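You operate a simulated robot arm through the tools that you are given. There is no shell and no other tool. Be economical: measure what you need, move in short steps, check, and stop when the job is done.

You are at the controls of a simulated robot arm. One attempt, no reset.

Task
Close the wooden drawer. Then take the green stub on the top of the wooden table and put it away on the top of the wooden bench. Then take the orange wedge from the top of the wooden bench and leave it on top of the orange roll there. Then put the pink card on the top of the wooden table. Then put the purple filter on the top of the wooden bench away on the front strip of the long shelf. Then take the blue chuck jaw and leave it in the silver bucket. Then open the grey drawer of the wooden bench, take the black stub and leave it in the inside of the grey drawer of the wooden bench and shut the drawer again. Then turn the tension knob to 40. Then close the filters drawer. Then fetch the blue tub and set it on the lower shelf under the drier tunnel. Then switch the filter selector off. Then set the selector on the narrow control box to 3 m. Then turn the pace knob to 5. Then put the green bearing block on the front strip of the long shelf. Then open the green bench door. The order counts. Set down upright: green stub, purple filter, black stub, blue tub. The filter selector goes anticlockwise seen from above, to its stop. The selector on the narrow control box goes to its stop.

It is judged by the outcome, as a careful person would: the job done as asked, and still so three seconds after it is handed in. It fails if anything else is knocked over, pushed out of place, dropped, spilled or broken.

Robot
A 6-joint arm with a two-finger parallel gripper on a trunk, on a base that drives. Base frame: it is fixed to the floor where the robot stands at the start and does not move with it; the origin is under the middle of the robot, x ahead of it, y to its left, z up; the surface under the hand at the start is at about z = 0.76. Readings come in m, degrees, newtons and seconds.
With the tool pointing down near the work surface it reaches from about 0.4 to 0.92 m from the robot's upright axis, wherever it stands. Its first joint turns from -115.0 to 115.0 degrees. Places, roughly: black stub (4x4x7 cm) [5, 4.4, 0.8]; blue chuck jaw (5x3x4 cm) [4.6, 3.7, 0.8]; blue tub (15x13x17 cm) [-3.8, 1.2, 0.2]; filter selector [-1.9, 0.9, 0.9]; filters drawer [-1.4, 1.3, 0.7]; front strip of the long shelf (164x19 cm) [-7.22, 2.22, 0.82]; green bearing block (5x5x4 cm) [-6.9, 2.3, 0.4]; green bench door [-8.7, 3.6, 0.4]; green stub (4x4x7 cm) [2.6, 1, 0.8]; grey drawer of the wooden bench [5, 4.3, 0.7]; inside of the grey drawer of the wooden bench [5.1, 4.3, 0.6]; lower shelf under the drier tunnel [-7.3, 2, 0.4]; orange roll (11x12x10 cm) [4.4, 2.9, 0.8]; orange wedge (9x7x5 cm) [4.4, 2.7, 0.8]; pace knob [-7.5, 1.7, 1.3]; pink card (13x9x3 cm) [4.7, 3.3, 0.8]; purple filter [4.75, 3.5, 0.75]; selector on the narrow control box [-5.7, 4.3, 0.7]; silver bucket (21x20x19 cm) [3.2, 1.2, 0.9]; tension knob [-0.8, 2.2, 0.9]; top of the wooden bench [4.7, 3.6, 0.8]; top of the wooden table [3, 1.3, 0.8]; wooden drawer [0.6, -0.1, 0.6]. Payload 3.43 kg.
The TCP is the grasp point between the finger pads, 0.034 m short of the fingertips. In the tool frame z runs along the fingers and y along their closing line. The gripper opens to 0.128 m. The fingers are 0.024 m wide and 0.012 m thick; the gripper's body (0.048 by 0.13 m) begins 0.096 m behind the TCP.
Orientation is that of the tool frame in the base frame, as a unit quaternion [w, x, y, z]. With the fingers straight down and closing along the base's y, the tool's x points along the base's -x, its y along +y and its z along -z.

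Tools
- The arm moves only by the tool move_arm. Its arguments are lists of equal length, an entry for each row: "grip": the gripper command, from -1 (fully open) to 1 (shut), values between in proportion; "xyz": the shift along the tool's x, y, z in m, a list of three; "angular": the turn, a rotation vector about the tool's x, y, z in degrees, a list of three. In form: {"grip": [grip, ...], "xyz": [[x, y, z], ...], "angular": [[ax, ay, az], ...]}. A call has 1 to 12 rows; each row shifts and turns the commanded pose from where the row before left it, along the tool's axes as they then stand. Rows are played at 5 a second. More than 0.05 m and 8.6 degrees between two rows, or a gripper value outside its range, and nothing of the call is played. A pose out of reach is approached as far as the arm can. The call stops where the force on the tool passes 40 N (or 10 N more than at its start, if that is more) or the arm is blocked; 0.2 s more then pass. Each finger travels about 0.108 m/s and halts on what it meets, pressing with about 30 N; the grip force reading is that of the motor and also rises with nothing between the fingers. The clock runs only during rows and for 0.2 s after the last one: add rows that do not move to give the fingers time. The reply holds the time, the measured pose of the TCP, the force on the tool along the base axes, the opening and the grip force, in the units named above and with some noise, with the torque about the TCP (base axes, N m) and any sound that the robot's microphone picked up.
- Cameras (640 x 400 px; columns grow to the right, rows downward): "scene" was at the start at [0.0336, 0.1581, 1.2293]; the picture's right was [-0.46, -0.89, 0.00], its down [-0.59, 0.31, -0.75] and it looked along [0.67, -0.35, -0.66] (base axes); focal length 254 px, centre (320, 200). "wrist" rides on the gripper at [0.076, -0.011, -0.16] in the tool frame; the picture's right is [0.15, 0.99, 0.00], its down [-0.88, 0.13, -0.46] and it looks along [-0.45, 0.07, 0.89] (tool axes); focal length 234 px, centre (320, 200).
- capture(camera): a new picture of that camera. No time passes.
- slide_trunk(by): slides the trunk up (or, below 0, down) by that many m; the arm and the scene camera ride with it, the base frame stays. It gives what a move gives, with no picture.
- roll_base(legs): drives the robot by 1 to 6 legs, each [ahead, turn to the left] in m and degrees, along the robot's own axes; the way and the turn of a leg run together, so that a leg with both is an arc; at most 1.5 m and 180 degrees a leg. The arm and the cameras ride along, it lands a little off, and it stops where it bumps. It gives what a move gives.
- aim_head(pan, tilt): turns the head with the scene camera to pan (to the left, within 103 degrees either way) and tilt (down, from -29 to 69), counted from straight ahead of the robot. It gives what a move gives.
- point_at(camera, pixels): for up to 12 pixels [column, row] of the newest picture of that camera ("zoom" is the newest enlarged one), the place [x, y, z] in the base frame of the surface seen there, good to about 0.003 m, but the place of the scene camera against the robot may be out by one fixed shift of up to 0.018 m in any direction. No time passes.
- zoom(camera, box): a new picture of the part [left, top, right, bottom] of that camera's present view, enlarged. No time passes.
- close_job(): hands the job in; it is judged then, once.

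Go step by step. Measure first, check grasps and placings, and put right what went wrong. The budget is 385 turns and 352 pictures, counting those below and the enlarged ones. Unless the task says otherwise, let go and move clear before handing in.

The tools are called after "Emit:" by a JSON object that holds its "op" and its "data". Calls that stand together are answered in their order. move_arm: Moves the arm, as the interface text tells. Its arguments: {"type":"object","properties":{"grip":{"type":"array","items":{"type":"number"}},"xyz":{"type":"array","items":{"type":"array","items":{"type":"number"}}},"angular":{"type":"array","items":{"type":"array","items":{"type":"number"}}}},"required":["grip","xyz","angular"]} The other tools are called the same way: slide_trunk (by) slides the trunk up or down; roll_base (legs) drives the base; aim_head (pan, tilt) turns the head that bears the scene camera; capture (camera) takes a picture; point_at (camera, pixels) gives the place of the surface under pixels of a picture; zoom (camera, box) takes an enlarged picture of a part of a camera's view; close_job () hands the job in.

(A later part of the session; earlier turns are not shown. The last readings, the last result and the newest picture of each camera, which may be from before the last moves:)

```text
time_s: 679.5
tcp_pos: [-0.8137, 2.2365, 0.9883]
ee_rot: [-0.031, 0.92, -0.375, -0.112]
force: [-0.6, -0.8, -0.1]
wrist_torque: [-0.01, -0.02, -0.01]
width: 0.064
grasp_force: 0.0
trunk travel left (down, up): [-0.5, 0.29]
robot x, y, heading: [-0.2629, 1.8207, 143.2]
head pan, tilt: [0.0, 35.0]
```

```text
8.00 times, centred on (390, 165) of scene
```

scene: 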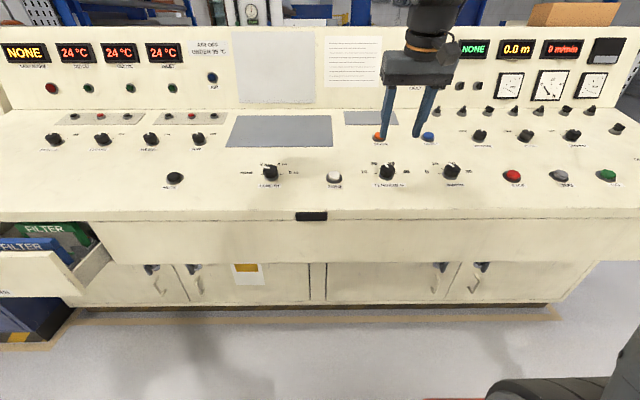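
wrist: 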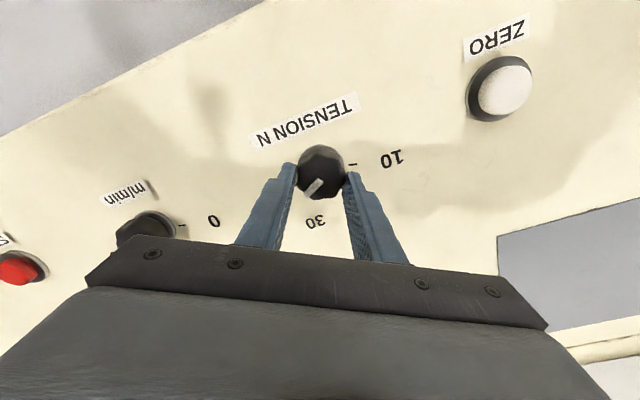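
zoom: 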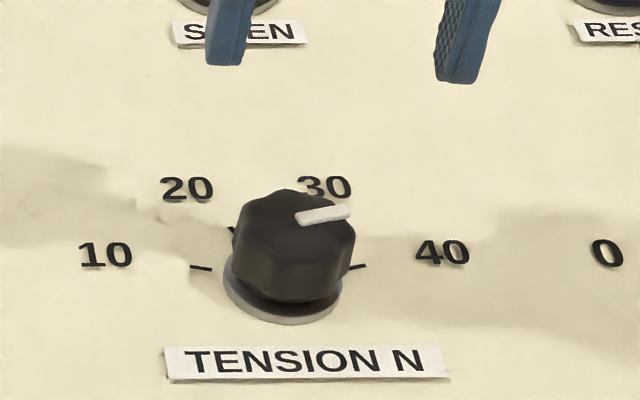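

Nearly at 40. A tighter zoom to compare pointer direction with the 40 tick.

Emit:
{"op": "zoom", "data": {"camera": "wrist", "box": [290, 125, 354, 172]}}

Emit:
{"op": "zoom", "data": {"camera": "scene", "box": [371, 158, 403, 182]}}

```text
8.51 times, centred on (322, 148) of wrist
```

zoom: 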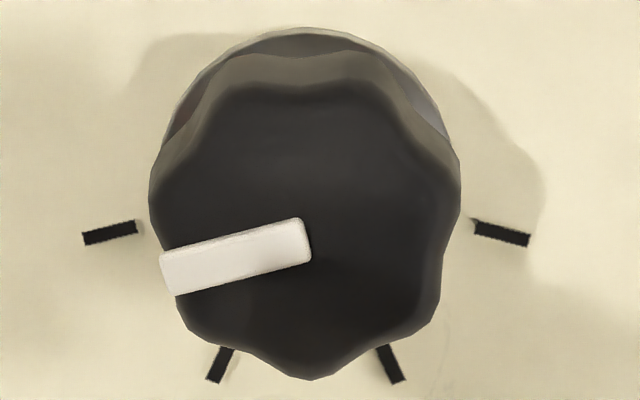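

```text
16.00 times, centred on (387, 170) of scene
```

zoom: 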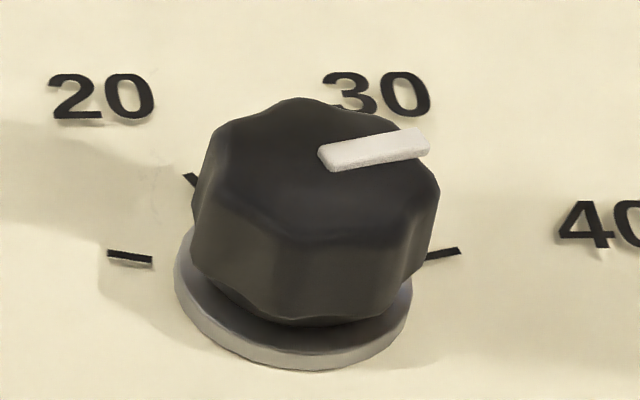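

The pointer parallels the 40 tick (within ~2°). Now the filters drawer: straighten, rise, close fingers, and look left.

Emit:
{"op": "move_arm", "data": {"grip": [1, 1, 1, 1, 1, 1], "xyz": [[0, 0, -0.05], [0, 0, -0.02], [0, 0, 0], [0, 0, 0], [0, 0, 0], [0, 0, 0]], "angular": [[0, 0, 0], [0, 0, 0], [0, 0, -6], [0, 0, -6], [0, 6.75, 0], [0, 6.75, 0]]}}

Emit:
{"op": "aim_head", "data": {"pan": 50, "tilt": 38}}

Emit:
{"op": "capture", "data": {"camera": "scene"}}

```text
time_s: 680.9
tcp_pos: [-0.8002, 2.2278, 1.0592]
ee_rot: [-0.01, 0.96, -0.279, 0.004]
force: [0.4, 0.7, 1.6]
wrist_torque: [0.04, 0.04, 0.04]
width: 0.0
grasp_force: 30.2
trunk travel left (down, up): [-0.5, 0.29]
robot x, y, heading: [-0.2614, 1.824, 143.2]
head pan, tilt: [0.0, 35.0]
```

```text
time_s: 682.1
tcp_pos: [-0.8005, 2.2261, 1.0572]
ee_rot: [-0.01, 0.96, -0.279, 0.003]
force: [0.1, 0.7, 0.1]
wrist_torque: [0.01, 0.01, -0.01]
width: 0.0001
grasp_force: 30.5
trunk travel left (down, up): [-0.5, 0.29]
robot x, y, heading: [-0.2611, 1.8276, 143.4]
head pan, tilt: [50.0, 38.0]
```

```text
192 pictures are left
```

scene: 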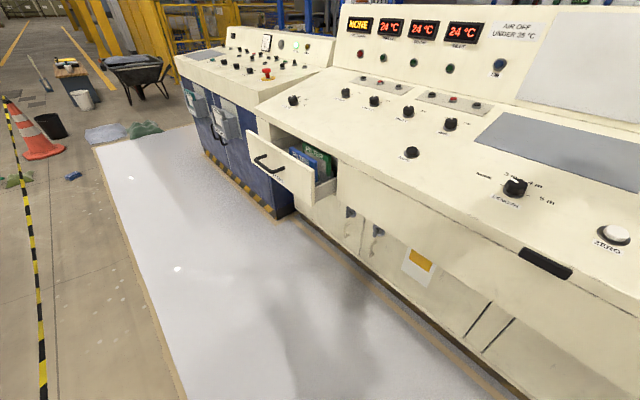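

Emit:
{"op": "point_at", "data": {"camera": "scene", "pixels": [[268, 166], [255, 157], [283, 171], [262, 140], [312, 180], [290, 185], [335, 195], [345, 190], [251, 128], [311, 165], [275, 150]]}}

Emit:
{"op": "zoom", "data": {"camera": "scene", "box": [230, 90, 360, 220]}}

```text
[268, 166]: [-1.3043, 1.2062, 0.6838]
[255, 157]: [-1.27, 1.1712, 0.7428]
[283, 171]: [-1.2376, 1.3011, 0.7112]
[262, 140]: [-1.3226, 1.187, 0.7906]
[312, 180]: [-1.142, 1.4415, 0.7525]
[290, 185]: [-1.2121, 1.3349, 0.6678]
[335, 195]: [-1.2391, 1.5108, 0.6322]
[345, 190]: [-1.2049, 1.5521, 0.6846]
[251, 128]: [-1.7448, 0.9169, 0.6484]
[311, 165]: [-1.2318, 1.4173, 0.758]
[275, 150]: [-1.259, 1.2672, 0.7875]
```

```text
3.08 times, centred on (295, 155) of scene
```

zoom: 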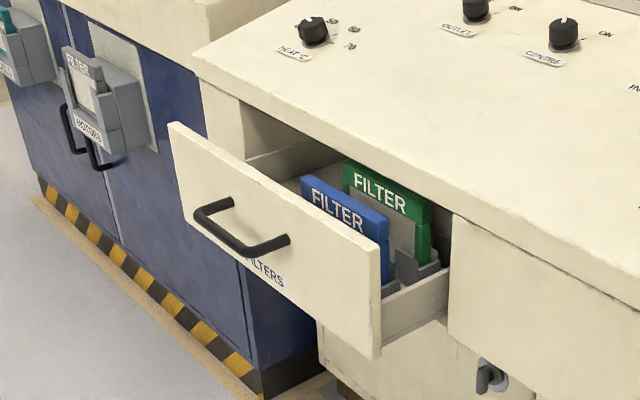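

Drawer face at n≈-1.765 (12 cm open), handle bar outer n≈-1.716, z≈0.73, centre e≈0.24. I move the base in front of it.

Emit:
{"op": "roll_base", "data": {"legs": [[-0.25, 0], [0, 90.6], [1.08, 0], [0, -90]]}}

Emit:
{"op": "aim_head", "data": {"pan": 0, "tilt": 45}}

Emit:
{"op": "capture", "data": {"camera": "scene"}}

Emit:
{"op": "capture", "data": {"camera": "wrist"}}

```text
time_s: 696.7
tcp_pos: [-1.2297, 1.1994, 1.0577]
ee_rot: [-0.01, 0.963, -0.27, 0.003]
force: [0.0, -0.5, -1.7]
wrist_torque: [0.01, 0.0, 0.01]
width: 0.0001
grasp_force: 30.4
trunk travel left (down, up): [-0.5, 0.29]
robot x, y, heading: [-0.6873, 0.8069, 144.5]
head pan, tilt: [50.0, 38.0]
```

```text
time_s: 697.9
tcp_pos: [-1.23, 1.1997, 1.0573]
ee_rot: [-0.009, 0.963, -0.27, 0.004]
force: [0.5, 0.3, -0.4]
wrist_torque: [0.02, -0.01, 0.01]
width: 0.0001
grasp_force: 30.1
trunk travel left (down, up): [-0.5, 0.29]
robot x, y, heading: [-0.6894, 0.8079, 144.1]
head pan, tilt: [0.0, 45.0]
```

```text
190 pictures are left
```

scene: 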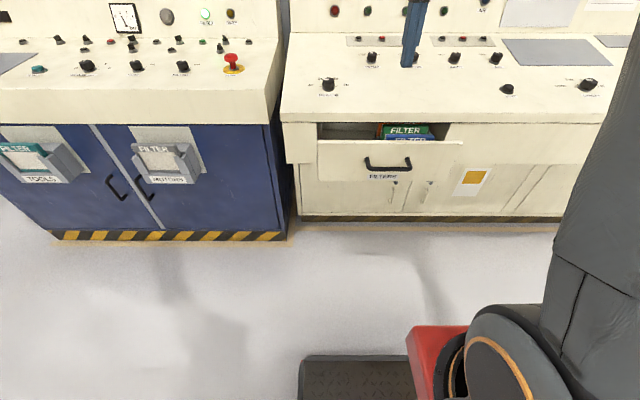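

```text
189 pictures are left
```

wrist: 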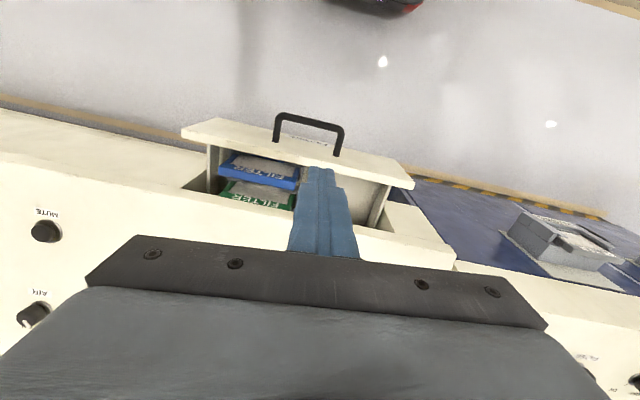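

Emit:
{"op": "point_at", "data": {"camera": "wrist", "pixels": [[283, 116], [310, 120], [340, 128], [277, 135], [336, 152], [200, 130], [405, 178]]}}

```text
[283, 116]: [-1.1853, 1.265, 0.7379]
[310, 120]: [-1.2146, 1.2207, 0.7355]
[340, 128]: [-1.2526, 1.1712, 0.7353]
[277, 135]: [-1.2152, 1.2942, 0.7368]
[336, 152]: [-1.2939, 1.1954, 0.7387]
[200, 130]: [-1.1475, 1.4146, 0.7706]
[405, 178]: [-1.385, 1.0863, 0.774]
```

Handle centre e≈0.268, n=-1.700, z=0.736. Move in front of it and lower.

Emit:
{"op": "move_arm", "data": {"grip": [1, 1, 1, 1, 1, 1, 1, 1, 1, 1], "xyz": [[0, 0, 0], [0.035, -0.0105, 0], [0.035, -0.0105, 0], [0, 0, 0.046], [0, 0, 0.046], [0, 0, 0.046], [0, 0, 0.046], [0, 0, 0.046], [0, 0, 0.046], [0, 0, 0.046]], "angular": [[0, 0, 4.7], [0, 0, 0], [0, 0, 0], [0, 0, 0], [0, 0, 0], [0, 0, 0], [0, 0, 0], [0, 0, 0], [0, 0, 0], [0, 0, 0]]}}

Emit:
{"op": "capture", "data": {"camera": "wrist"}}

```text
time_s: 700.1
tcp_pos: [-1.1553, 1.1789, 0.7356]
ee_rot: [-0.01, 0.951, -0.31, 0.004]
force: [-0.9, -0.6, 0.8]
wrist_torque: [0.02, 0.04, -0.04]
width: 0.0
grasp_force: 29.7
trunk travel left (down, up): [-0.5, 0.29]
robot x, y, heading: [-0.6834, 0.8094, 144.5]
head pan, tilt: [0.0, 45.0]
```

```text
188 pictures are left
```

wrist: 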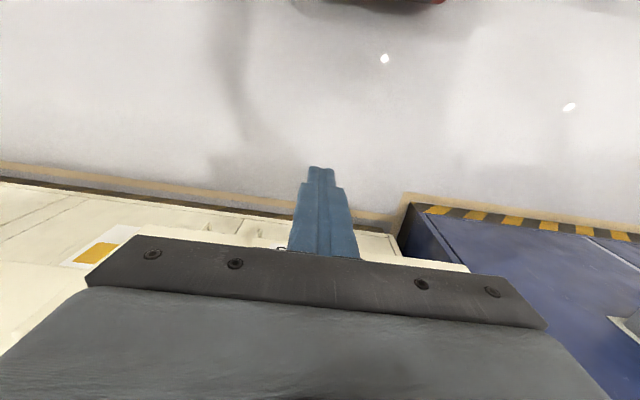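

In front of the handle. Push gently inward.

Emit:
{"op": "move_arm", "data": {"grip": [1, 1, 1, 1, 1, 1, 1, 1, 1, 1, 1, 1], "xyz": [[-0.02, 0, 0], [-0.02, 0, 0], [-0.015, 0, 0], [-0.015, 0, 0], [-0.015, 0, 0], [-0.015, 0, 0], [-0.015, 0, 0], [-0.015, 0, 0], [-0.015, 0, 0], [-0.015, 0, 0], [-0.015, 0, 0], [-0.015, 0, 0]], "angular": [[0, 0, 0], [0, 0, 0], [0, 0, 0], [0, 0, 0], [0, 0, 0], [0, 0, 0], [0, 0, 0], [0, 0, 0], [0, 0, 0], [0, 0, 0], [0, 0, 0], [0, 0, 0]]}}

Emit:
{"op": "move_arm", "data": {"grip": [1, 1, 1], "xyz": [[-0.012, 0, 0], [-0.012, 0, 0], [-0.012, 0, 0]], "angular": [[0, 0, 0], [0, 0, 0], [0, 0, 0]]}}

Emit:
{"op": "capture", "data": {"camera": "scene"}}

```text
time_s: 702.6
tcp_pos: [-1.2973, 1.2842, 0.7337]
ee_rot: [-0.007, 0.951, -0.309, 0.013]
force: [9.7, -6.8, 5.2]
wrist_torque: [0.02, 0.0, 0.05]
width: 0.0001
grasp_force: 30.5
trunk travel left (down, up): [-0.5, 0.29]
robot x, y, heading: [-0.6786, 0.8075, 144.3]
head pan, tilt: [0.0, 45.0]
stopped in row 12: the force on the tool passed its limit at 60 N (the readings are from after the stop); the commanded pose is now the measured one
```

```text
time_s: 703.0
tcp_pos: [-1.2987, 1.2832, 0.7317]
ee_rot: [-0.004, 0.951, -0.309, 0.02]
force: [8.5, -7.0, 5.4]
wrist_torque: [0.04, 0.02, 0.04]
width: 0.0
grasp_force: 29.9
trunk travel left (down, up): [-0.5, 0.29]
robot x, y, heading: [-0.6818, 0.8054, 144.4]
head pan, tilt: [0.0, 45.0]
stopped in row 1: the force on the tool passed its limit at 56 N (the readings are from after the stop); the commanded pose is now the measured one
```

```text
187 pictures are left
```

scene: 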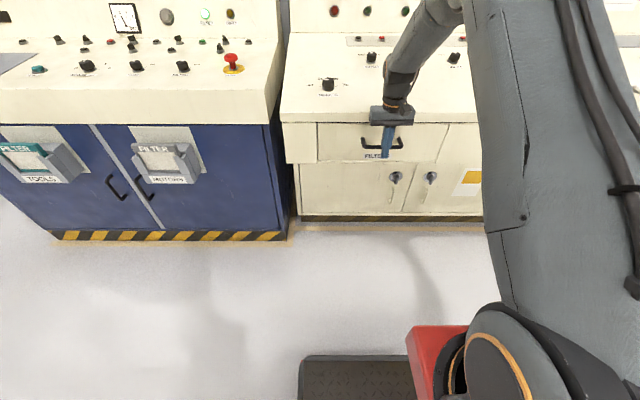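

It stopped hard and looks flush. Back off, rise and check.

Emit:
{"op": "move_arm", "data": {"grip": [1, 1, 1, 1, 1, 1, 1, 1, 1, 1], "xyz": [[0.04, 0, 0], [0.04, 0, 0], [0.04, 0, 0], [0, 0, -0.05], [0, 0, -0.05], [0, 0, -0.05], [0, 0, -0.05], [0, 0, -0.05], [0, 0, -0.05], [0, 0, -0.02]], "angular": [[0, 0, 0], [0, 0, 0], [0, 0, 0], [0, 0, 0], [0, 0, 0], [0, 0, 0], [0, 0, 0], [0, 0, 0], [0, 0, 0], [0, 0, 0]]}}

Emit:
{"op": "capture", "data": {"camera": "scene"}}

Emit:
{"op": "point_at", "data": {"camera": "scene", "pixels": [[340, 140], [430, 140], [300, 145], [465, 148]]}}

```text
time_s: 705.2
tcp_pos: [-1.2139, 1.213, 1.0577]
ee_rot: [-0.005, 0.951, -0.31, 0.019]
force: [0.2, 0.8, -1.0]
wrist_torque: [-0.02, -0.02, -0.01]
width: 0.0
grasp_force: 30.0
trunk travel left (down, up): [-0.5, 0.29]
robot x, y, heading: [-0.6821, 0.8087, 144.3]
head pan, tilt: [0.0, 45.0]
```

```text
186 pictures are left
```

scene: 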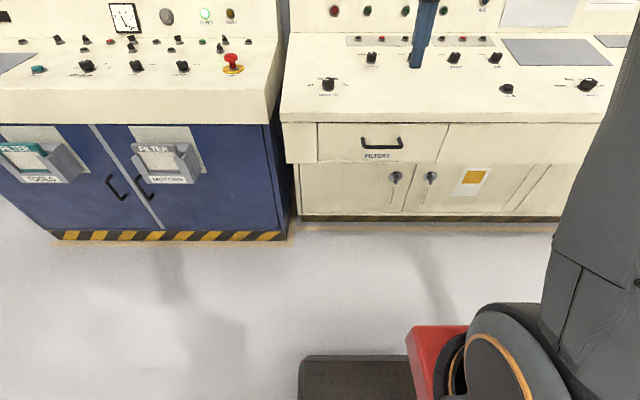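

```text
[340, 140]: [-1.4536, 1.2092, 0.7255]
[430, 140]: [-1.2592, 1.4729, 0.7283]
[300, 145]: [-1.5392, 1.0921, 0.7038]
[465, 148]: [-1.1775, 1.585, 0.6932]
```

The filters drawer is flush. Next the blue tub; raise the trunk for clearance and drive around the console's left end.

Emit:
{"op": "slide_trunk", "data": {"by": 0.25}}

Emit:
{"op": "roll_base", "data": {"legs": [[0, 80.1], [1.115, 0], [1.115, 0], [0, -80]]}}

Emit:
{"op": "roll_base", "data": {"legs": [[1.3, 0]]}}

Emit:
{"op": "aim_head", "data": {"pan": -20, "tilt": 35}}

Emit:
{"op": "capture", "data": {"camera": "scene"}}

```text
time_s: 707.8
tcp_pos: [-1.2163, 1.2141, 1.3058]
ee_rot: [-0.005, 0.951, -0.309, 0.019]
force: [0.0, -0.1, 0.5]
wrist_torque: [0.01, -0.02, -0.03]
width: 0.0
grasp_force: 29.9
trunk travel left (down, up): [-0.75, 0.04]
robot x, y, heading: [-0.6825, 0.808, 144.3]
head pan, tilt: [0.0, 45.0]
```

```text
time_s: 725.4
tcp_pos: [-2.7937, -0.2759, 1.3059]
ee_rot: [-0.005, 0.946, -0.322, 0.019]
force: [-0.6, 0.6, -0.6]
wrist_torque: [0.04, 0.0, 0.0]
width: 0.0001
grasp_force: 30.3
trunk travel left (down, up): [-0.75, 0.04]
robot x, y, heading: [-2.2716, -0.6967, 142.5]
head pan, tilt: [0.0, 45.0]
```

```text
time_s: 731.9
tcp_pos: [-3.8071, 0.5198, 1.3058]
ee_rot: [-0.005, 0.944, -0.33, 0.019]
force: [0.5, 0.1, -1.3]
wrist_torque: [0.01, -0.03, -0.01]
width: 0.0
grasp_force: 30.0
trunk travel left (down, up): [-0.75, 0.04]
robot x, y, heading: [-3.2927, 0.0888, 141.9]
head pan, tilt: [0.0, 45.0]
```

```text
time_s: 732.7
tcp_pos: [-3.8057, 0.5203, 1.3063]
ee_rot: [-0.004, 0.944, -0.329, 0.019]
force: [0.4, -0.2, 0.0]
wrist_torque: [-0.02, 0.03, -0.03]
width: 0.0
grasp_force: 29.6
trunk travel left (down, up): [-0.75, 0.04]
robot x, y, heading: [-3.2919, 0.0929, 142.0]
head pan, tilt: [-20.0, 35.0]
```

```text
185 pictures are left
```

scene: 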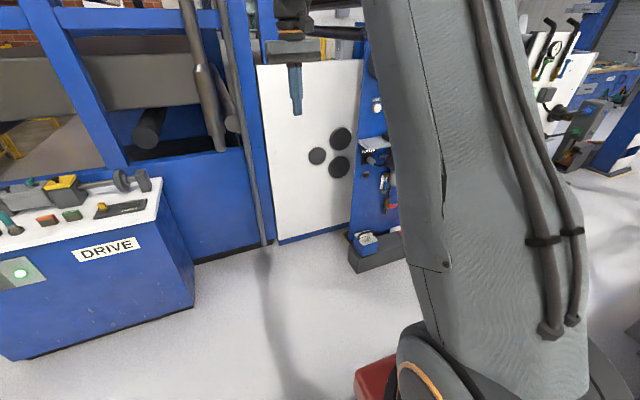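

The tub is at (365,243) on a dark sump block. Zoom and measure.

Emit:
{"op": "zoom", "data": {"camera": "scene", "box": [320, 210, 420, 280]}}

Emit:
{"op": "point_at", "data": {"camera": "scene", "pixels": [[354, 237], [365, 234], [376, 235], [356, 246], [375, 243], [365, 248], [360, 256], [350, 262], [395, 250], [400, 240], [345, 235]]}}

```text
5.71 times, centred on (370, 245) of scene
```

zoom: 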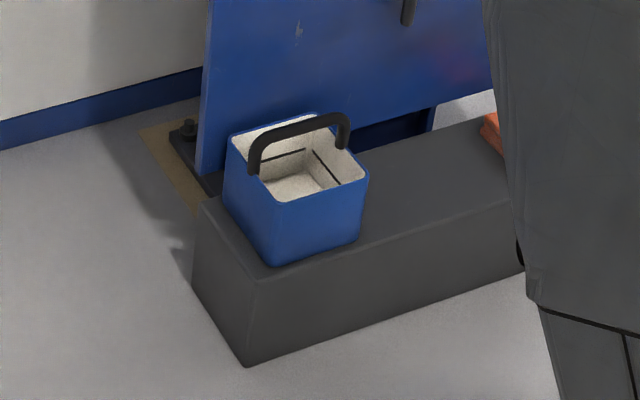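

```text
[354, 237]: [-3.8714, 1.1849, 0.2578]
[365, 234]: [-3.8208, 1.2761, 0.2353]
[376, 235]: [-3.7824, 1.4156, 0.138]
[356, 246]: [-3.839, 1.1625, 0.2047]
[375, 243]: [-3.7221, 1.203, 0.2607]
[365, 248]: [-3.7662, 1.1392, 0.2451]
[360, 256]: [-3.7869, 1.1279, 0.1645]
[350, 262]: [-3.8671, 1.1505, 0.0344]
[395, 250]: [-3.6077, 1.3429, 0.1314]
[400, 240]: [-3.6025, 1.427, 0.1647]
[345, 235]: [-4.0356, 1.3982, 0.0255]
```

The tub has an arched bail handle. I measure the bail and tub corners.

Emit:
{"op": "point_at", "data": {"camera": "zoom", "pixels": [[255, 160], [262, 135], [300, 122], [335, 118], [345, 140], [280, 128], [228, 140], [275, 205], [365, 180], [318, 116], [275, 262], [355, 240]]}}

```text
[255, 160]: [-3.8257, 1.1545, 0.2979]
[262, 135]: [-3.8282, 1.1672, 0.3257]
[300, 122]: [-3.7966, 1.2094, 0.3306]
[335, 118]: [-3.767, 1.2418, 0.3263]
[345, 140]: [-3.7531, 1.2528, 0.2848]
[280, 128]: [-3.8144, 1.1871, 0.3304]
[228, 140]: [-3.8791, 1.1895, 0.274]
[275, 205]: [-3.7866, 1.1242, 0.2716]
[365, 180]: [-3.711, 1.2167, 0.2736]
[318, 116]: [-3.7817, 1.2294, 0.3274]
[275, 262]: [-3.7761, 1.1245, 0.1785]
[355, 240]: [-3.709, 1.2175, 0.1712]
```

Bail bar runs along e at (e=-1.255, n=-3.782), z≈0.322. I'd like to approach facing -n from e≈-1.26; check the space behind the console.

Emit:
{"op": "aim_head", "data": {"pan": -75, "tilt": 45}}

Emit:
{"op": "capture", "data": {"camera": "scene"}}

```text
time_s: 734.0
tcp_pos: [-3.8072, 0.5209, 1.3055]
ee_rot: [-0.005, 0.944, -0.33, 0.02]
force: [0.8, -0.4, 0.2]
wrist_torque: [0.01, 0.0, -0.03]
width: 0.0
grasp_force: 29.8
trunk travel left (down, up): [-0.75, 0.04]
robot x, y, heading: [-3.2892, 0.0933, 142.0]
head pan, tilt: [-75.0, 45.0]
```

```text
183 pictures are left
```

scene: 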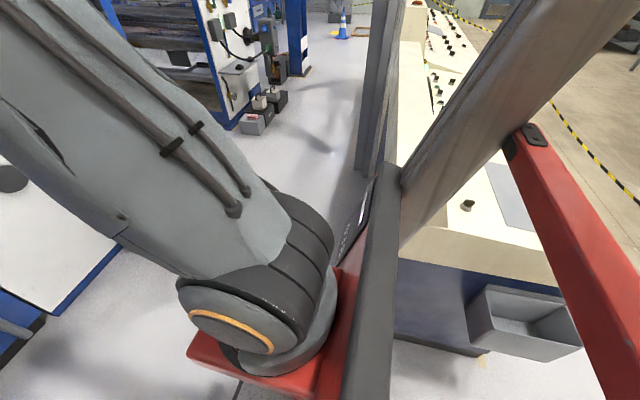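

Emit:
{"op": "point_at", "data": {"camera": "scene", "pixels": [[402, 240], [365, 165], [360, 110], [325, 140], [265, 130], [285, 115], [315, 80], [380, 165]]}}

```text
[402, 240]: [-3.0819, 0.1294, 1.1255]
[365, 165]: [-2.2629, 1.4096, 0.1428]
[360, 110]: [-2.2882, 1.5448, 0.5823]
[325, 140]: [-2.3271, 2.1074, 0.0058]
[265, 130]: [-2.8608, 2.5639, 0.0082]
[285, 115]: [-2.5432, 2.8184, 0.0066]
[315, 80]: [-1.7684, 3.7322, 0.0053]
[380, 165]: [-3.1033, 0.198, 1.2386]
```

Aisle behind the console is wide enough. I retract the hand and drive to in front of the tub, facing it.

Emit:
{"op": "move_arm", "data": {"grip": [1, 1, 1, 1, 1], "xyz": [[0.045, 0, 0], [0.045, 0, 0], [0.045, 0, 0], [0.04, 0, 0], [0, 0, 0]], "angular": [[0, 0, 0], [0, 0, 0], [0, 0, 0], [0, 0, 0], [0, 0, 0]]}}

Emit:
{"op": "roll_base", "data": {"legs": [[0, -58.5], [0.69, 0], [0, 60.5]]}}

Emit:
{"op": "aim_head", "data": {"pan": 0, "tilt": 50}}

Emit:
{"op": "capture", "data": {"camera": "scene"}}

```text
time_s: 735.2
tcp_pos: [-3.6688, 0.4131, 1.3106]
ee_rot: [-0.004, 0.944, -0.33, 0.019]
force: [0.2, 0.7, 0.1]
wrist_torque: [0.01, 0.01, -0.01]
width: 0.0001
grasp_force: 30.7
trunk travel left (down, up): [-0.75, 0.04]
robot x, y, heading: [-3.2912, 0.0933, 141.6]
head pan, tilt: [-75.0, 45.0]
```

```text
time_s: 744.2
tcp_pos: [-3.5995, 1.07, 1.3114]
ee_rot: [-0.005, 0.951, -0.31, 0.019]
force: [-0.3, -0.5, 0.7]
wrist_torque: [-0.02, 0.02, 0.01]
width: 0.0
grasp_force: 29.6
trunk travel left (down, up): [-0.75, 0.04]
robot x, y, heading: [-3.2119, 0.7638, 144.5]
head pan, tilt: [-75.0, 45.0]
```

```text
time_s: 745.7
tcp_pos: [-3.6002, 1.07, 1.3102]
ee_rot: [-0.006, 0.95, -0.31, 0.018]
force: [0.1, -0.4, 1.7]
wrist_torque: [0.01, 0.01, 0.03]
width: 0.0
grasp_force: 30.2
trunk travel left (down, up): [-0.75, 0.04]
robot x, y, heading: [-3.2088, 0.7645, 144.4]
head pan, tilt: [0.0, 50.0]
```

```text
182 pictures are left
```

scene: 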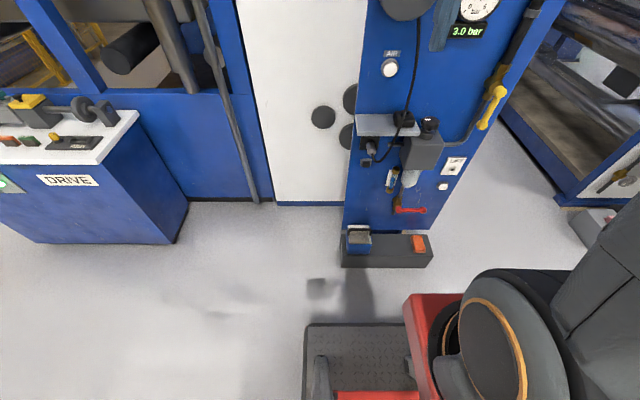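

Emit:
{"op": "point_at", "data": {"camera": "scene", "pixels": [[370, 180], [410, 208], [385, 128], [425, 150], [360, 215], [358, 237], [350, 229], [367, 229], [352, 245]]}}

Emit:
{"op": "zoom", "data": {"camera": "scene", "box": [320, 90, 460, 280]}}

```text
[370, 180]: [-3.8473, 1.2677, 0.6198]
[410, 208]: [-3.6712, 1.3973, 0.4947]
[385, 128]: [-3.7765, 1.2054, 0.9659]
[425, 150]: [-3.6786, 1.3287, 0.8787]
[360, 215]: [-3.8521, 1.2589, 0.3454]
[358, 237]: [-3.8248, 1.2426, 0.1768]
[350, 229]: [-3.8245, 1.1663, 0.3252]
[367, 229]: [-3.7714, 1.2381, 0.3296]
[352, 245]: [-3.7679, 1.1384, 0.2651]
```

```text
2.11 times, centred on (390, 185) of scene
```

zoom: 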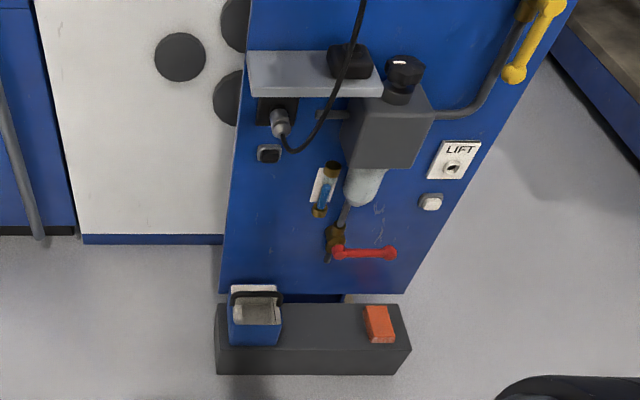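

Panel is 7.6 cm behind the bail. I turn the hand 90° (closing along n), lower the trunk, then pitch the hand 45°.

Emit:
{"op": "move_arm", "data": {"grip": [0.3, 0.3, 0.3, 0.3, 0.3, 0.3, 0.3, 0.3, 0.3, 0.3, 0.3], "xyz": [[0, 0, 0], [0, 0, 0], [0, 0, 0], [0, 0, 0], [0, 0, 0], [0, 0, 0], [0, 0, 0], [0, 0, 0], [0, 0, 0], [0, 0, 0], [0, 0, 0]], "angular": [[0, 0, 8.2], [0, 0, 8.2], [0, 0, 8.2], [0, 0, 8.2], [0, 0, 8.2], [0, 0, 8.2], [0, 0, 8.2], [0, 0, 8.2], [0, 0, 8.2], [0, 0, 8.2], [0, 0, 8.0]]}}

Emit:
{"op": "slide_trunk", "data": {"by": -0.4}}

Emit:
{"op": "slide_trunk", "data": {"by": -0.3}}

Emit:
{"op": "capture", "data": {"camera": "scene"}}

```text
time_s: 748.1
tcp_pos: [-3.6006, 1.0705, 1.3108]
ee_rot: [0.017, -0.452, 0.892, -0.01]
force: [0.1, -0.5, 0.0]
wrist_torque: [0.03, -0.02, -0.04]
width: 0.045
grasp_force: 0.1
trunk travel left (down, up): [-0.75, 0.04]
robot x, y, heading: [-3.2112, 0.7638, 144.2]
head pan, tilt: [0.0, 50.0]
```

```text
time_s: 751.9
tcp_pos: [-3.5993, 1.0691, 0.9115]
ee_rot: [0.016, -0.453, 0.891, -0.01]
force: [0.6, 0.3, -0.8]
wrist_torque: [0.01, 0.01, -0.02]
width: 0.0448
grasp_force: 0.1
trunk travel left (down, up): [-0.35, 0.44]
robot x, y, heading: [-3.2124, 0.7651, 144.3]
head pan, tilt: [0.0, 50.0]
```

```text
time_s: 754.9
tcp_pos: [-3.6223, 1.0863, 0.6104]
ee_rot: [0.016, -0.453, 0.891, -0.011]
force: [-0.1, -0.3, 0.1]
wrist_torque: [-0.01, -0.02, 0.0]
width: 0.0446
grasp_force: 0.1
trunk travel left (down, up): [-0.05, 0.74]
robot x, y, heading: [-3.2105, 0.7607, 144.0]
head pan, tilt: [0.0, 50.0]
```

```text
180 pictures are left
```

scene: 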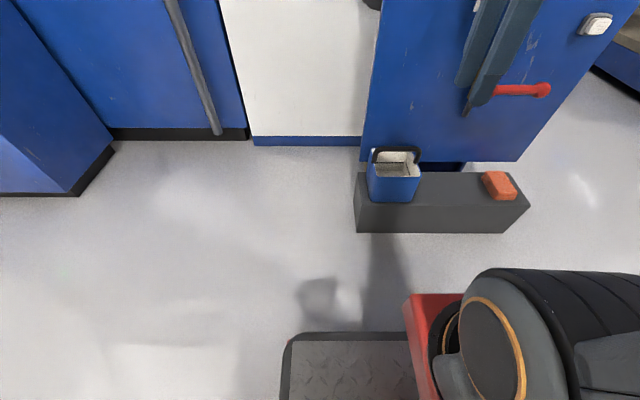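

Orientation good. Now pitch the hand 45° forward.

Emit:
{"op": "move_arm", "data": {"grip": [0.3, 0.3, 0.3, 0.3, 0.3, 0.3, 0.3], "xyz": [[0, 0.03, 0], [0, 0, 0], [0, 0, 0], [0, 0, 0], [0, 0, 0], [0, 0, 0], [0, 0, 0]], "angular": [[0, 0, 0], [-7.5, 0, 0], [-7.5, 0, 0], [-7.5, 0, 0], [-7.5, 0, 0], [-7.5, 0, 0], [-7.5, 0, 0]]}}

Emit:
{"op": "capture", "data": {"camera": "scene"}}

Emit:
{"op": "capture", "data": {"camera": "wrist"}}

```text
time_s: 756.5
tcp_pos: [-3.7321, 1.1733, 0.5751]
ee_rot: [-0.159, -0.425, 0.827, 0.333]
force: [0.0, -0.3, 0.4]
wrist_torque: [-0.02, -0.02, -0.02]
width: 0.0447
grasp_force: 0.0
out of reach, approached as far as the arm can: row 3, 4, 5, 6, 7
trunk travel left (down, up): [-0.05, 0.74]
robot x, y, heading: [-3.2103, 0.7657, 144.4]
head pan, tilt: [0.0, 50.0]
```

```text
179 pictures are left
```

scene: 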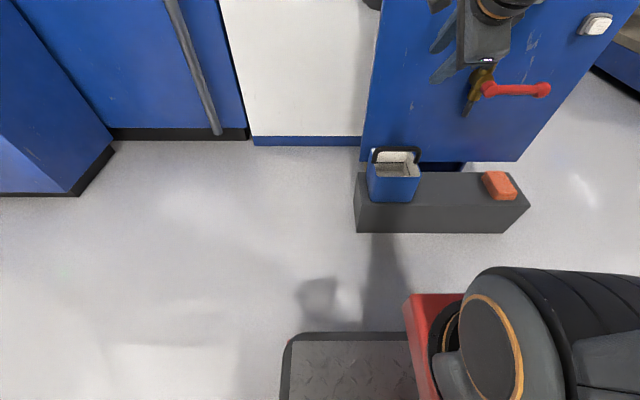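

```text
178 pictures are left
```

wrist: 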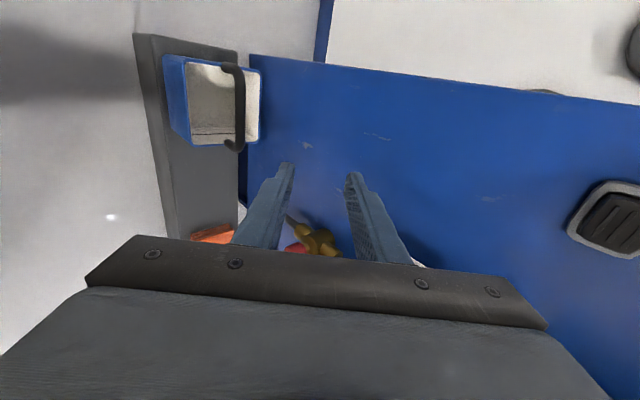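

Pitched ~43°. Now lower straight down to z≈0.37 in front of the bail.

Emit:
{"op": "move_arm", "data": {"grip": [0.3, 0.3, 0.3, 0.3, 0.3], "xyz": [[0, -0.0343, 0.0364], [0, -0.0343, 0.0364], [0, -0.0343, 0.0364], [0, -0.0343, 0.0364], [0, 0, 0]], "angular": [[0, 0, 0], [0, 0, 0], [0, 0, 0], [0, 0, 0], [0, 0, 0]]}}

Emit:
{"op": "capture", "data": {"camera": "scene"}}

Emit:
{"op": "capture", "data": {"camera": "wrist"}}

```text
time_s: 757.7
tcp_pos: [-3.7486, 1.1851, 0.4239]
ee_rot: [-0.156, -0.468, 0.805, 0.328]
force: [0.4, 3.9, 0.7]
wrist_torque: [-0.29, 0.08, 0.05]
width: 0.0446
grasp_force: 0.1
out of reach, approached as far as the arm can: row 2, 3, 4
trunk travel left (down, up): [-0.05, 0.74]
robot x, y, heading: [-3.209, 0.762, 144.2]
head pan, tilt: [0.0, 50.0]
```

```text
177 pictures are left
```

scene: 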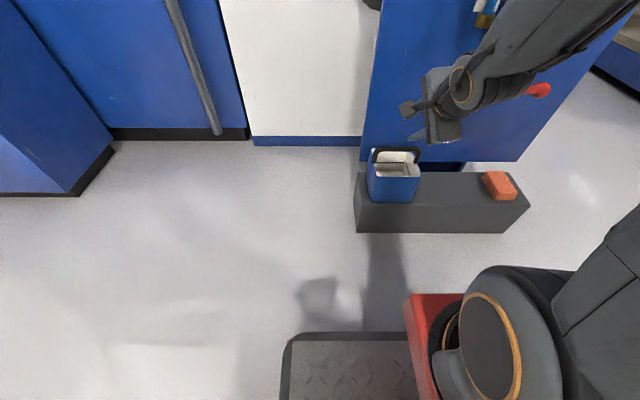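

```text
176 pictures are left
```

wrist: 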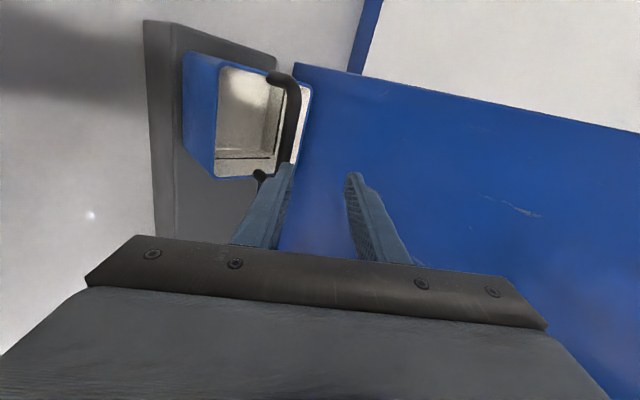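

The arm is cramped at this distance. I lift away, back the base 10 cm and drop the trunk fully for a better posture.

Emit:
{"op": "move_arm", "data": {"grip": [0.3, 0.3, 0.3], "xyz": [[0, 0.03, -0.036], [0, 0.03, -0.036], [0, 0, 0]], "angular": [[0, 0, 0], [0, 0, 0], [0, 0, 0]]}}

Emit:
{"op": "roll_base", "data": {"legs": [[-0.1, 0]]}}

Emit:
{"op": "slide_trunk", "data": {"by": -0.05}}

Emit:
{"op": "capture", "data": {"camera": "scene"}}

```text
time_s: 758.5
tcp_pos: [-3.7467, 1.1854, 0.4961]
ee_rot: [-0.166, -0.427, 0.825, 0.331]
force: [0.0, 0.2, -0.4]
wrist_torque: [0.0, -0.04, -0.02]
width: 0.0448
grasp_force: 0.1
out of reach, approached as far as the arm can: row 2
trunk travel left (down, up): [-0.05, 0.74]
robot x, y, heading: [-3.2098, 0.7655, 144.2]
head pan, tilt: [0.0, 50.0]
```

```text
time_s: 759.6
tcp_pos: [-3.6665, 1.1273, 0.4962]
ee_rot: [-0.166, -0.427, 0.825, 0.331]
force: [0.2, 0.4, 0.2]
wrist_torque: [-0.04, 0.0, -0.02]
width: 0.0448
grasp_force: 0.0
trunk travel left (down, up): [-0.05, 0.74]
robot x, y, heading: [-3.1285, 0.7091, 144.3]
head pan, tilt: [0.0, 50.0]
```

```text
time_s: 760.6
tcp_pos: [-3.667, 1.1279, 0.4448]
ee_rot: [-0.166, -0.427, 0.825, 0.33]
force: [0.5, -0.2, -0.5]
wrist_torque: [0.01, -0.02, -0.04]
width: 0.0448
grasp_force: 0.1
trunk travel left (down, up): [0.0, 0.79]
robot x, y, heading: [-3.1314, 0.7067, 144.0]
head pan, tilt: [0.0, 50.0]
```

```text
175 pictures are left
```

scene: 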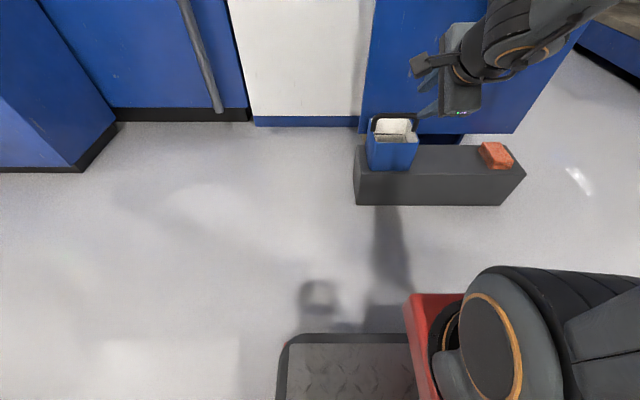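

Better. Move to a pre-grasp point 7 cm before the bail along the tool axis.

Emit:
{"op": "move_arm", "data": {"grip": [0.3, 0.3, 0.3, 0.3], "xyz": [[0.0038, 0.0084, 0.0396], [0.0038, 0.0084, 0.0396], [0.0038, 0.0084, 0.0396], [0, 0, 0]], "angular": [[0, 0, 0], [0, 0, 0], [0, 0, 0], [0, 0, 0]]}}

Emit:
{"op": "capture", "data": {"camera": "wrist"}}

Emit:
{"op": "zoom", "data": {"camera": "scene", "box": [330, 30, 530, 220]}}

```text
time_s: 761.6
tcp_pos: [-3.7498, 1.1796, 0.378]
ee_rot: [-0.169, -0.428, 0.825, 0.327]
force: [0.8, 0.4, 0.0]
wrist_torque: [0.02, 0.0, -0.02]
width: 0.0448
grasp_force: 0.0
out of reach, approached as far as the arm can: row 3
trunk travel left (down, up): [0.0, 0.79]
robot x, y, heading: [-3.128, 0.7078, 144.1]
head pan, tilt: [0.0, 50.0]
```

```text
174 pictures are left
```

wrist: 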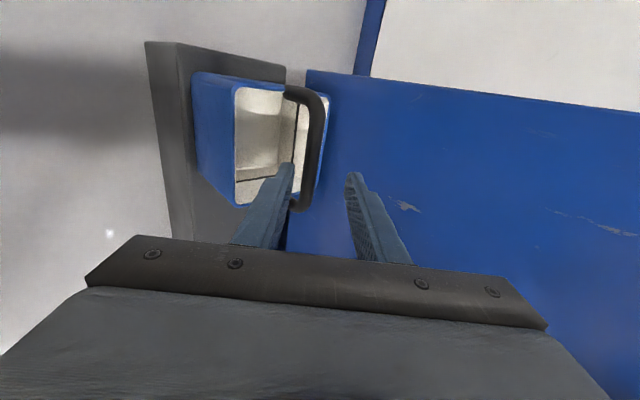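

```text
2.11 times, centred on (430, 125) of scene
```

zoom: 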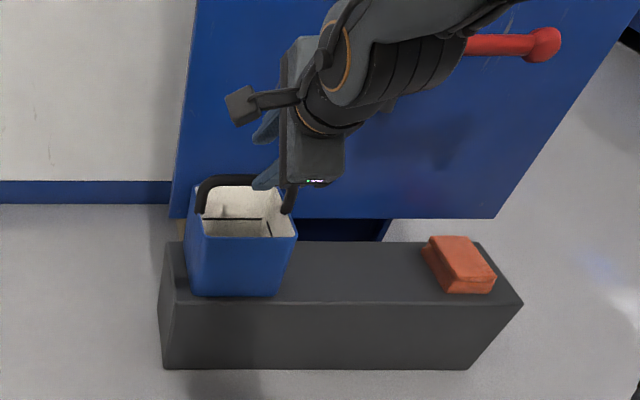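

Emit:
{"op": "point_at", "data": {"camera": "wrist", "pixels": [[318, 110], [312, 150], [305, 190], [300, 92], [322, 130], [296, 206]]}}

```text
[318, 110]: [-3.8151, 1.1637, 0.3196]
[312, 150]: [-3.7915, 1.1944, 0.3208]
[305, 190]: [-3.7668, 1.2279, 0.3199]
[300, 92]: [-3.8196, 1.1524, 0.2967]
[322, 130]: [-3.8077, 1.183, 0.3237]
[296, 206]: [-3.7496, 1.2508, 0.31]
```

Bar centre is 7.7 cm ahead along the tool and 7 mm toward the lower finger. Advance and close.

Emit:
{"op": "move_arm", "data": {"grip": [0.2, 0.2, 0.2, 0.2], "xyz": [[0, -0.007, 0.02], [0, 0, 0.027], [0, 0, 0.027], [0, 0, 0]], "angular": [[0, 0, 0], [0, 0, 0], [0, 0, 0], [0, 0, 0]]}}

Emit:
{"op": "capture", "data": {"camera": "wrist"}}

```text
time_s: 762.6
tcp_pos: [-3.7815, 1.2219, 0.3269]
ee_rot: [-0.171, -0.429, 0.825, 0.326]
force: [0.0, -0.1, -0.1]
wrist_torque: [-0.01, 0.0, -0.02]
width: 0.0512
grasp_force: 0.0
out of reach, approached as far as the arm can: row 1, 2, 3
trunk travel left (down, up): [0.0, 0.79]
robot x, y, heading: [-3.1316, 0.7046, 144.2]
head pan, tilt: [0.0, 50.0]
```

```text
172 pictures are left
```

wrist: 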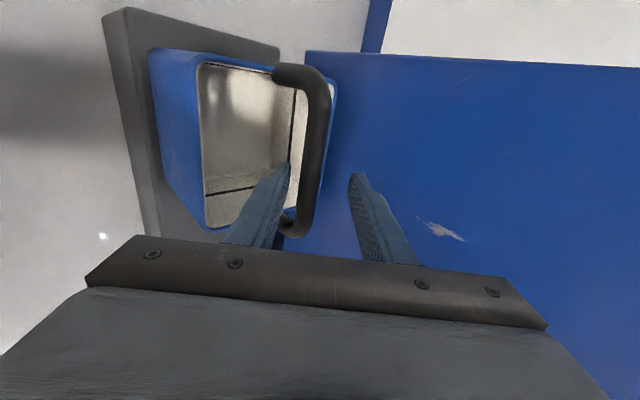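

The bar is between the fingers, but the hand is 1.8 cm off the bail's middle; a 1.2° base turn centres it. Then close.

Emit:
{"op": "roll_base", "data": {"legs": [[0, 1.2]]}}

Emit:
{"op": "capture", "data": {"camera": "wrist"}}

```text
time_s: 763.3
tcp_pos: [-3.7917, 1.2074, 0.3255]
ee_rot: [-0.173, -0.438, 0.821, 0.324]
force: [0.4, 0.8, -0.4]
wrist_torque: [-0.01, 0.02, 0.0]
width: 0.0512
grasp_force: 0.1
trunk travel left (down, up): [0.0, 0.79]
robot x, y, heading: [-3.1316, 0.708, 145.4]
head pan, tilt: [0.0, 50.0]
```

```text
171 pictures are left
```

wrist: 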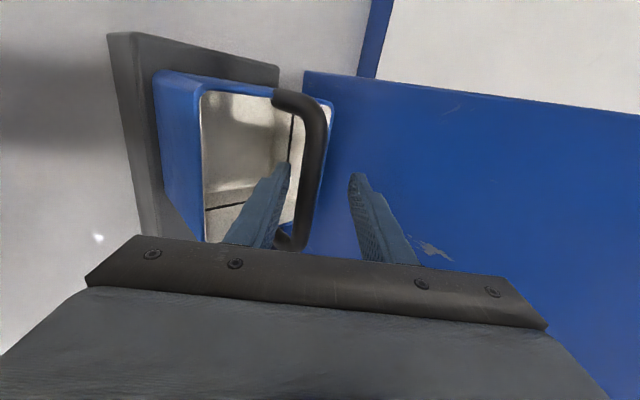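

Centred (e=-1.253). Close, then lift with the trunk.

Emit:
{"op": "move_arm", "data": {"grip": [0.5, 0.8, 1, 1, 1], "xyz": [[0, 0, 0], [0, 0, 0], [0, 0, 0], [0, 0, 0], [0, 0, 0]], "angular": [[0, 0, 0], [0, 0, 0], [0, 0, 0], [0, 0, 0], [0, 0, 0]]}}

Emit:
{"op": "slide_trunk", "data": {"by": 0.06}}

Emit:
{"op": "capture", "data": {"camera": "scene"}}

Emit:
{"op": "capture", "data": {"camera": "wrist"}}

```text
time_s: 764.5
tcp_pos: [-3.7914, 1.2069, 0.3258]
ee_rot: [-0.174, -0.438, 0.82, 0.324]
force: [-0.8, -0.3, 0.0]
wrist_torque: [0.02, 0.04, 0.0]
width: 0.0155
grasp_force: 30.0
trunk travel left (down, up): [0.0, 0.79]
robot x, y, heading: [-3.1289, 0.7086, 145.3]
head pan, tilt: [0.0, 50.0]
```

```text
time_s: 765.5
tcp_pos: [-3.7924, 1.2083, 0.3847]
ee_rot: [-0.174, -0.438, 0.82, 0.325]
force: [0.4, -0.6, -2.0]
wrist_torque: [-0.06, 0.04, 0.01]
width: 0.0152
grasp_force: 29.7
trunk travel left (down, up): [-0.06, 0.73]
robot x, y, heading: [-3.1303, 0.704, 145.4]
head pan, tilt: [0.0, 50.0]
```

```text
170 pictures are left
```

scene: 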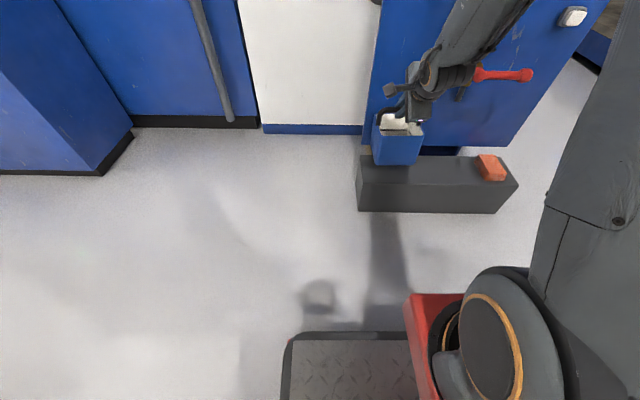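

```text
169 pictures are left
```

wrist: 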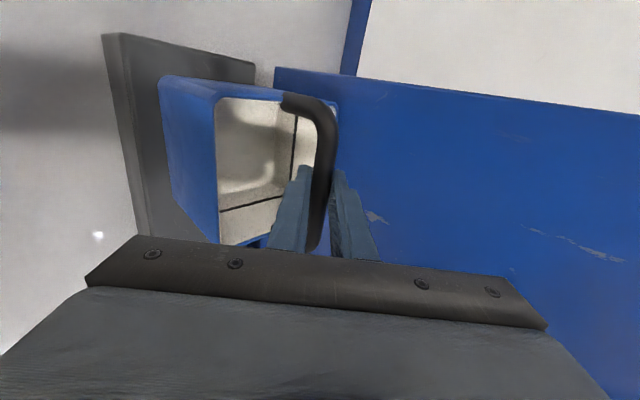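

The tub hangs level from the bail. I swing it left away from the panel, first a small turn, then an arc to keep the rear clear of the console.

Emit:
{"op": "roll_base", "data": {"legs": [[0, 12], [0.14, 40], [0, 28]]}}

Emit:
{"op": "capture", "data": {"camera": "wrist"}}

Emit:
{"op": "capture", "data": {"camera": "scene"}}

```text
time_s: 770.0
tcp_pos: [-3.8735, 0.1455, 0.3858]
ee_rot: [0.342, 0.863, -0.345, -0.137]
force: [-0.8, 0.6, -2.3]
wrist_torque: [0.02, -0.02, 0.0]
width: 0.0151
grasp_force: 29.8
trunk travel left (down, up): [-0.06, 0.73]
robot x, y, heading: [-3.2685, 0.7115, -134.2]
head pan, tilt: [0.0, 50.0]
```

```text
168 pictures are left
```

wrist: 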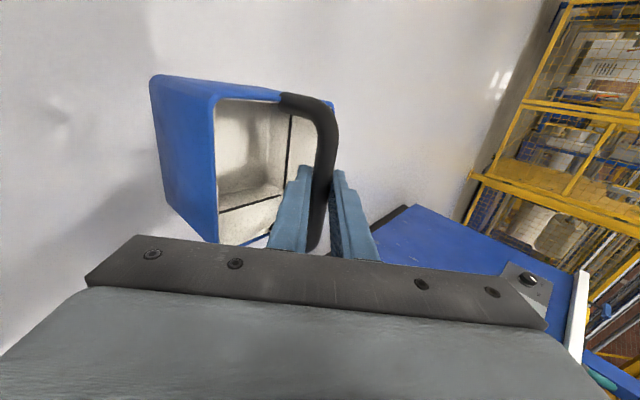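

```text
167 pictures are left
```

scene: 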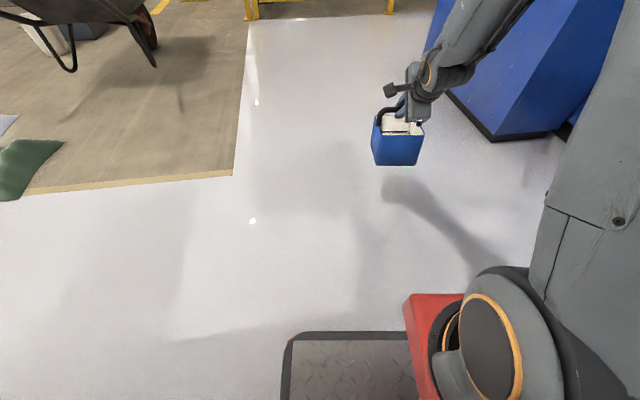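

Tub clear. Drive along to the corridor entrance and turn into it.

Emit:
{"op": "roll_base", "data": {"legs": [[0, 3.8], [1.15, 0], [1.1, 0], [0, -81]]}}

Emit:
{"op": "aim_head", "data": {"pan": 0, "tilt": 30}}

Emit:
{"op": "capture", "data": {"camera": "scene"}}

```text
time_s: 784.9
tcp_pos: [-5.4141, -0.5459, 0.3866]
ee_rot: [-0.185, -0.469, 0.803, 0.318]
force: [0.6, -0.1, -1.9]
wrist_torque: [0.0, 0.02, -0.02]
width: 0.0151
grasp_force: 30.0
trunk travel left (down, up): [-0.06, 0.73]
robot x, y, heading: [-4.7154, -0.9902, 149.8]
head pan, tilt: [0.0, 50.0]
```

```text
time_s: 785.7
tcp_pos: [-5.4149, -0.5432, 0.3865]
ee_rot: [-0.186, -0.47, 0.802, 0.319]
force: [-0.4, -0.3, -3.0]
wrist_torque: [0.0, 0.02, -0.03]
width: 0.0153
grasp_force: 30.0
trunk travel left (down, up): [-0.06, 0.73]
robot x, y, heading: [-4.7146, -0.9957, 150.1]
head pan, tilt: [0.0, 30.0]
```

```text
166 pictures are left
```

scene: 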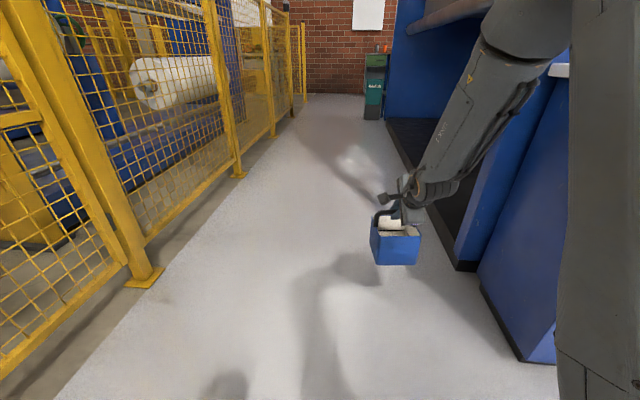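

Corridor clear. Drive down it at this slight angle to the far aisle.

Emit:
{"op": "roll_base", "data": {"legs": [[1.2, 0], [1.2, 0], [1.2, 0]]}}

Emit:
{"op": "capture", "data": {"camera": "scene"}}

```text
time_s: 803.1
tcp_pos: [-8.5104, 1.264, 0.3858]
ee_rot: [-0.187, -0.471, 0.802, 0.317]
force: [-0.3, 0.1, -2.2]
wrist_torque: [-0.03, 0.0, 0.0]
width: 0.0149
grasp_force: 29.9
trunk travel left (down, up): [-0.06, 0.73]
robot x, y, heading: [-7.808, 0.8198, 150.3]
head pan, tilt: [0.0, 30.0]
```

```text
165 pictures are left
```

scene: 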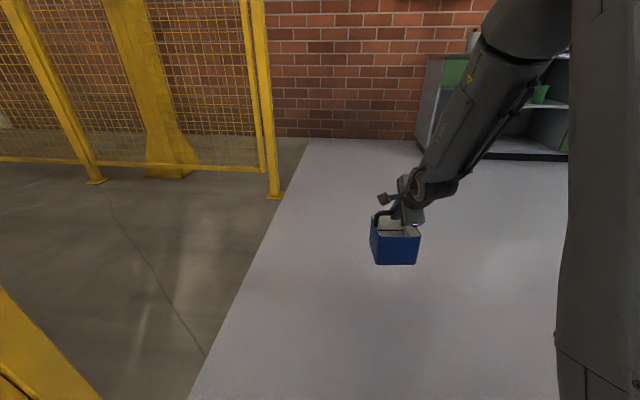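

Emit:
{"op": "roll_base", "data": {"legs": [[1.3, 0], [0, -96]]}}

Emit:
{"op": "capture", "data": {"camera": "scene"}}

```text
time_s: 813.6
tcp_pos: [-8.4131, 2.1292, 0.386]
ee_rot: [0.111, 0.281, 0.886, 0.351]
force: [1.0, 0.1, -2.7]
wrist_torque: [0.0, 0.0, 0.02]
width: 0.0149
grasp_force: 29.9
trunk travel left (down, up): [-0.06, 0.73]
robot x, y, heading: [-8.9284, 1.479, 54.0]
head pan, tilt: [0.0, 30.0]
```

```text
164 pictures are left
```

scene: 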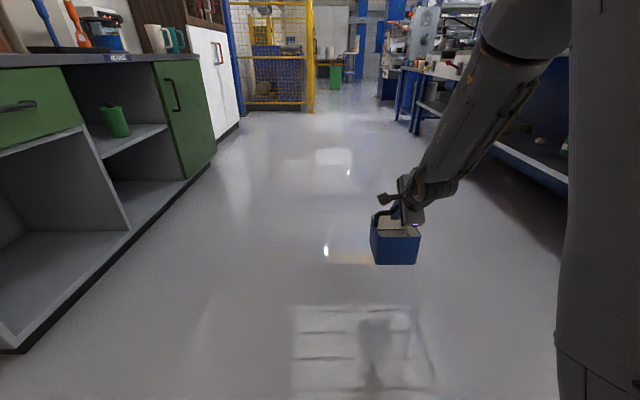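

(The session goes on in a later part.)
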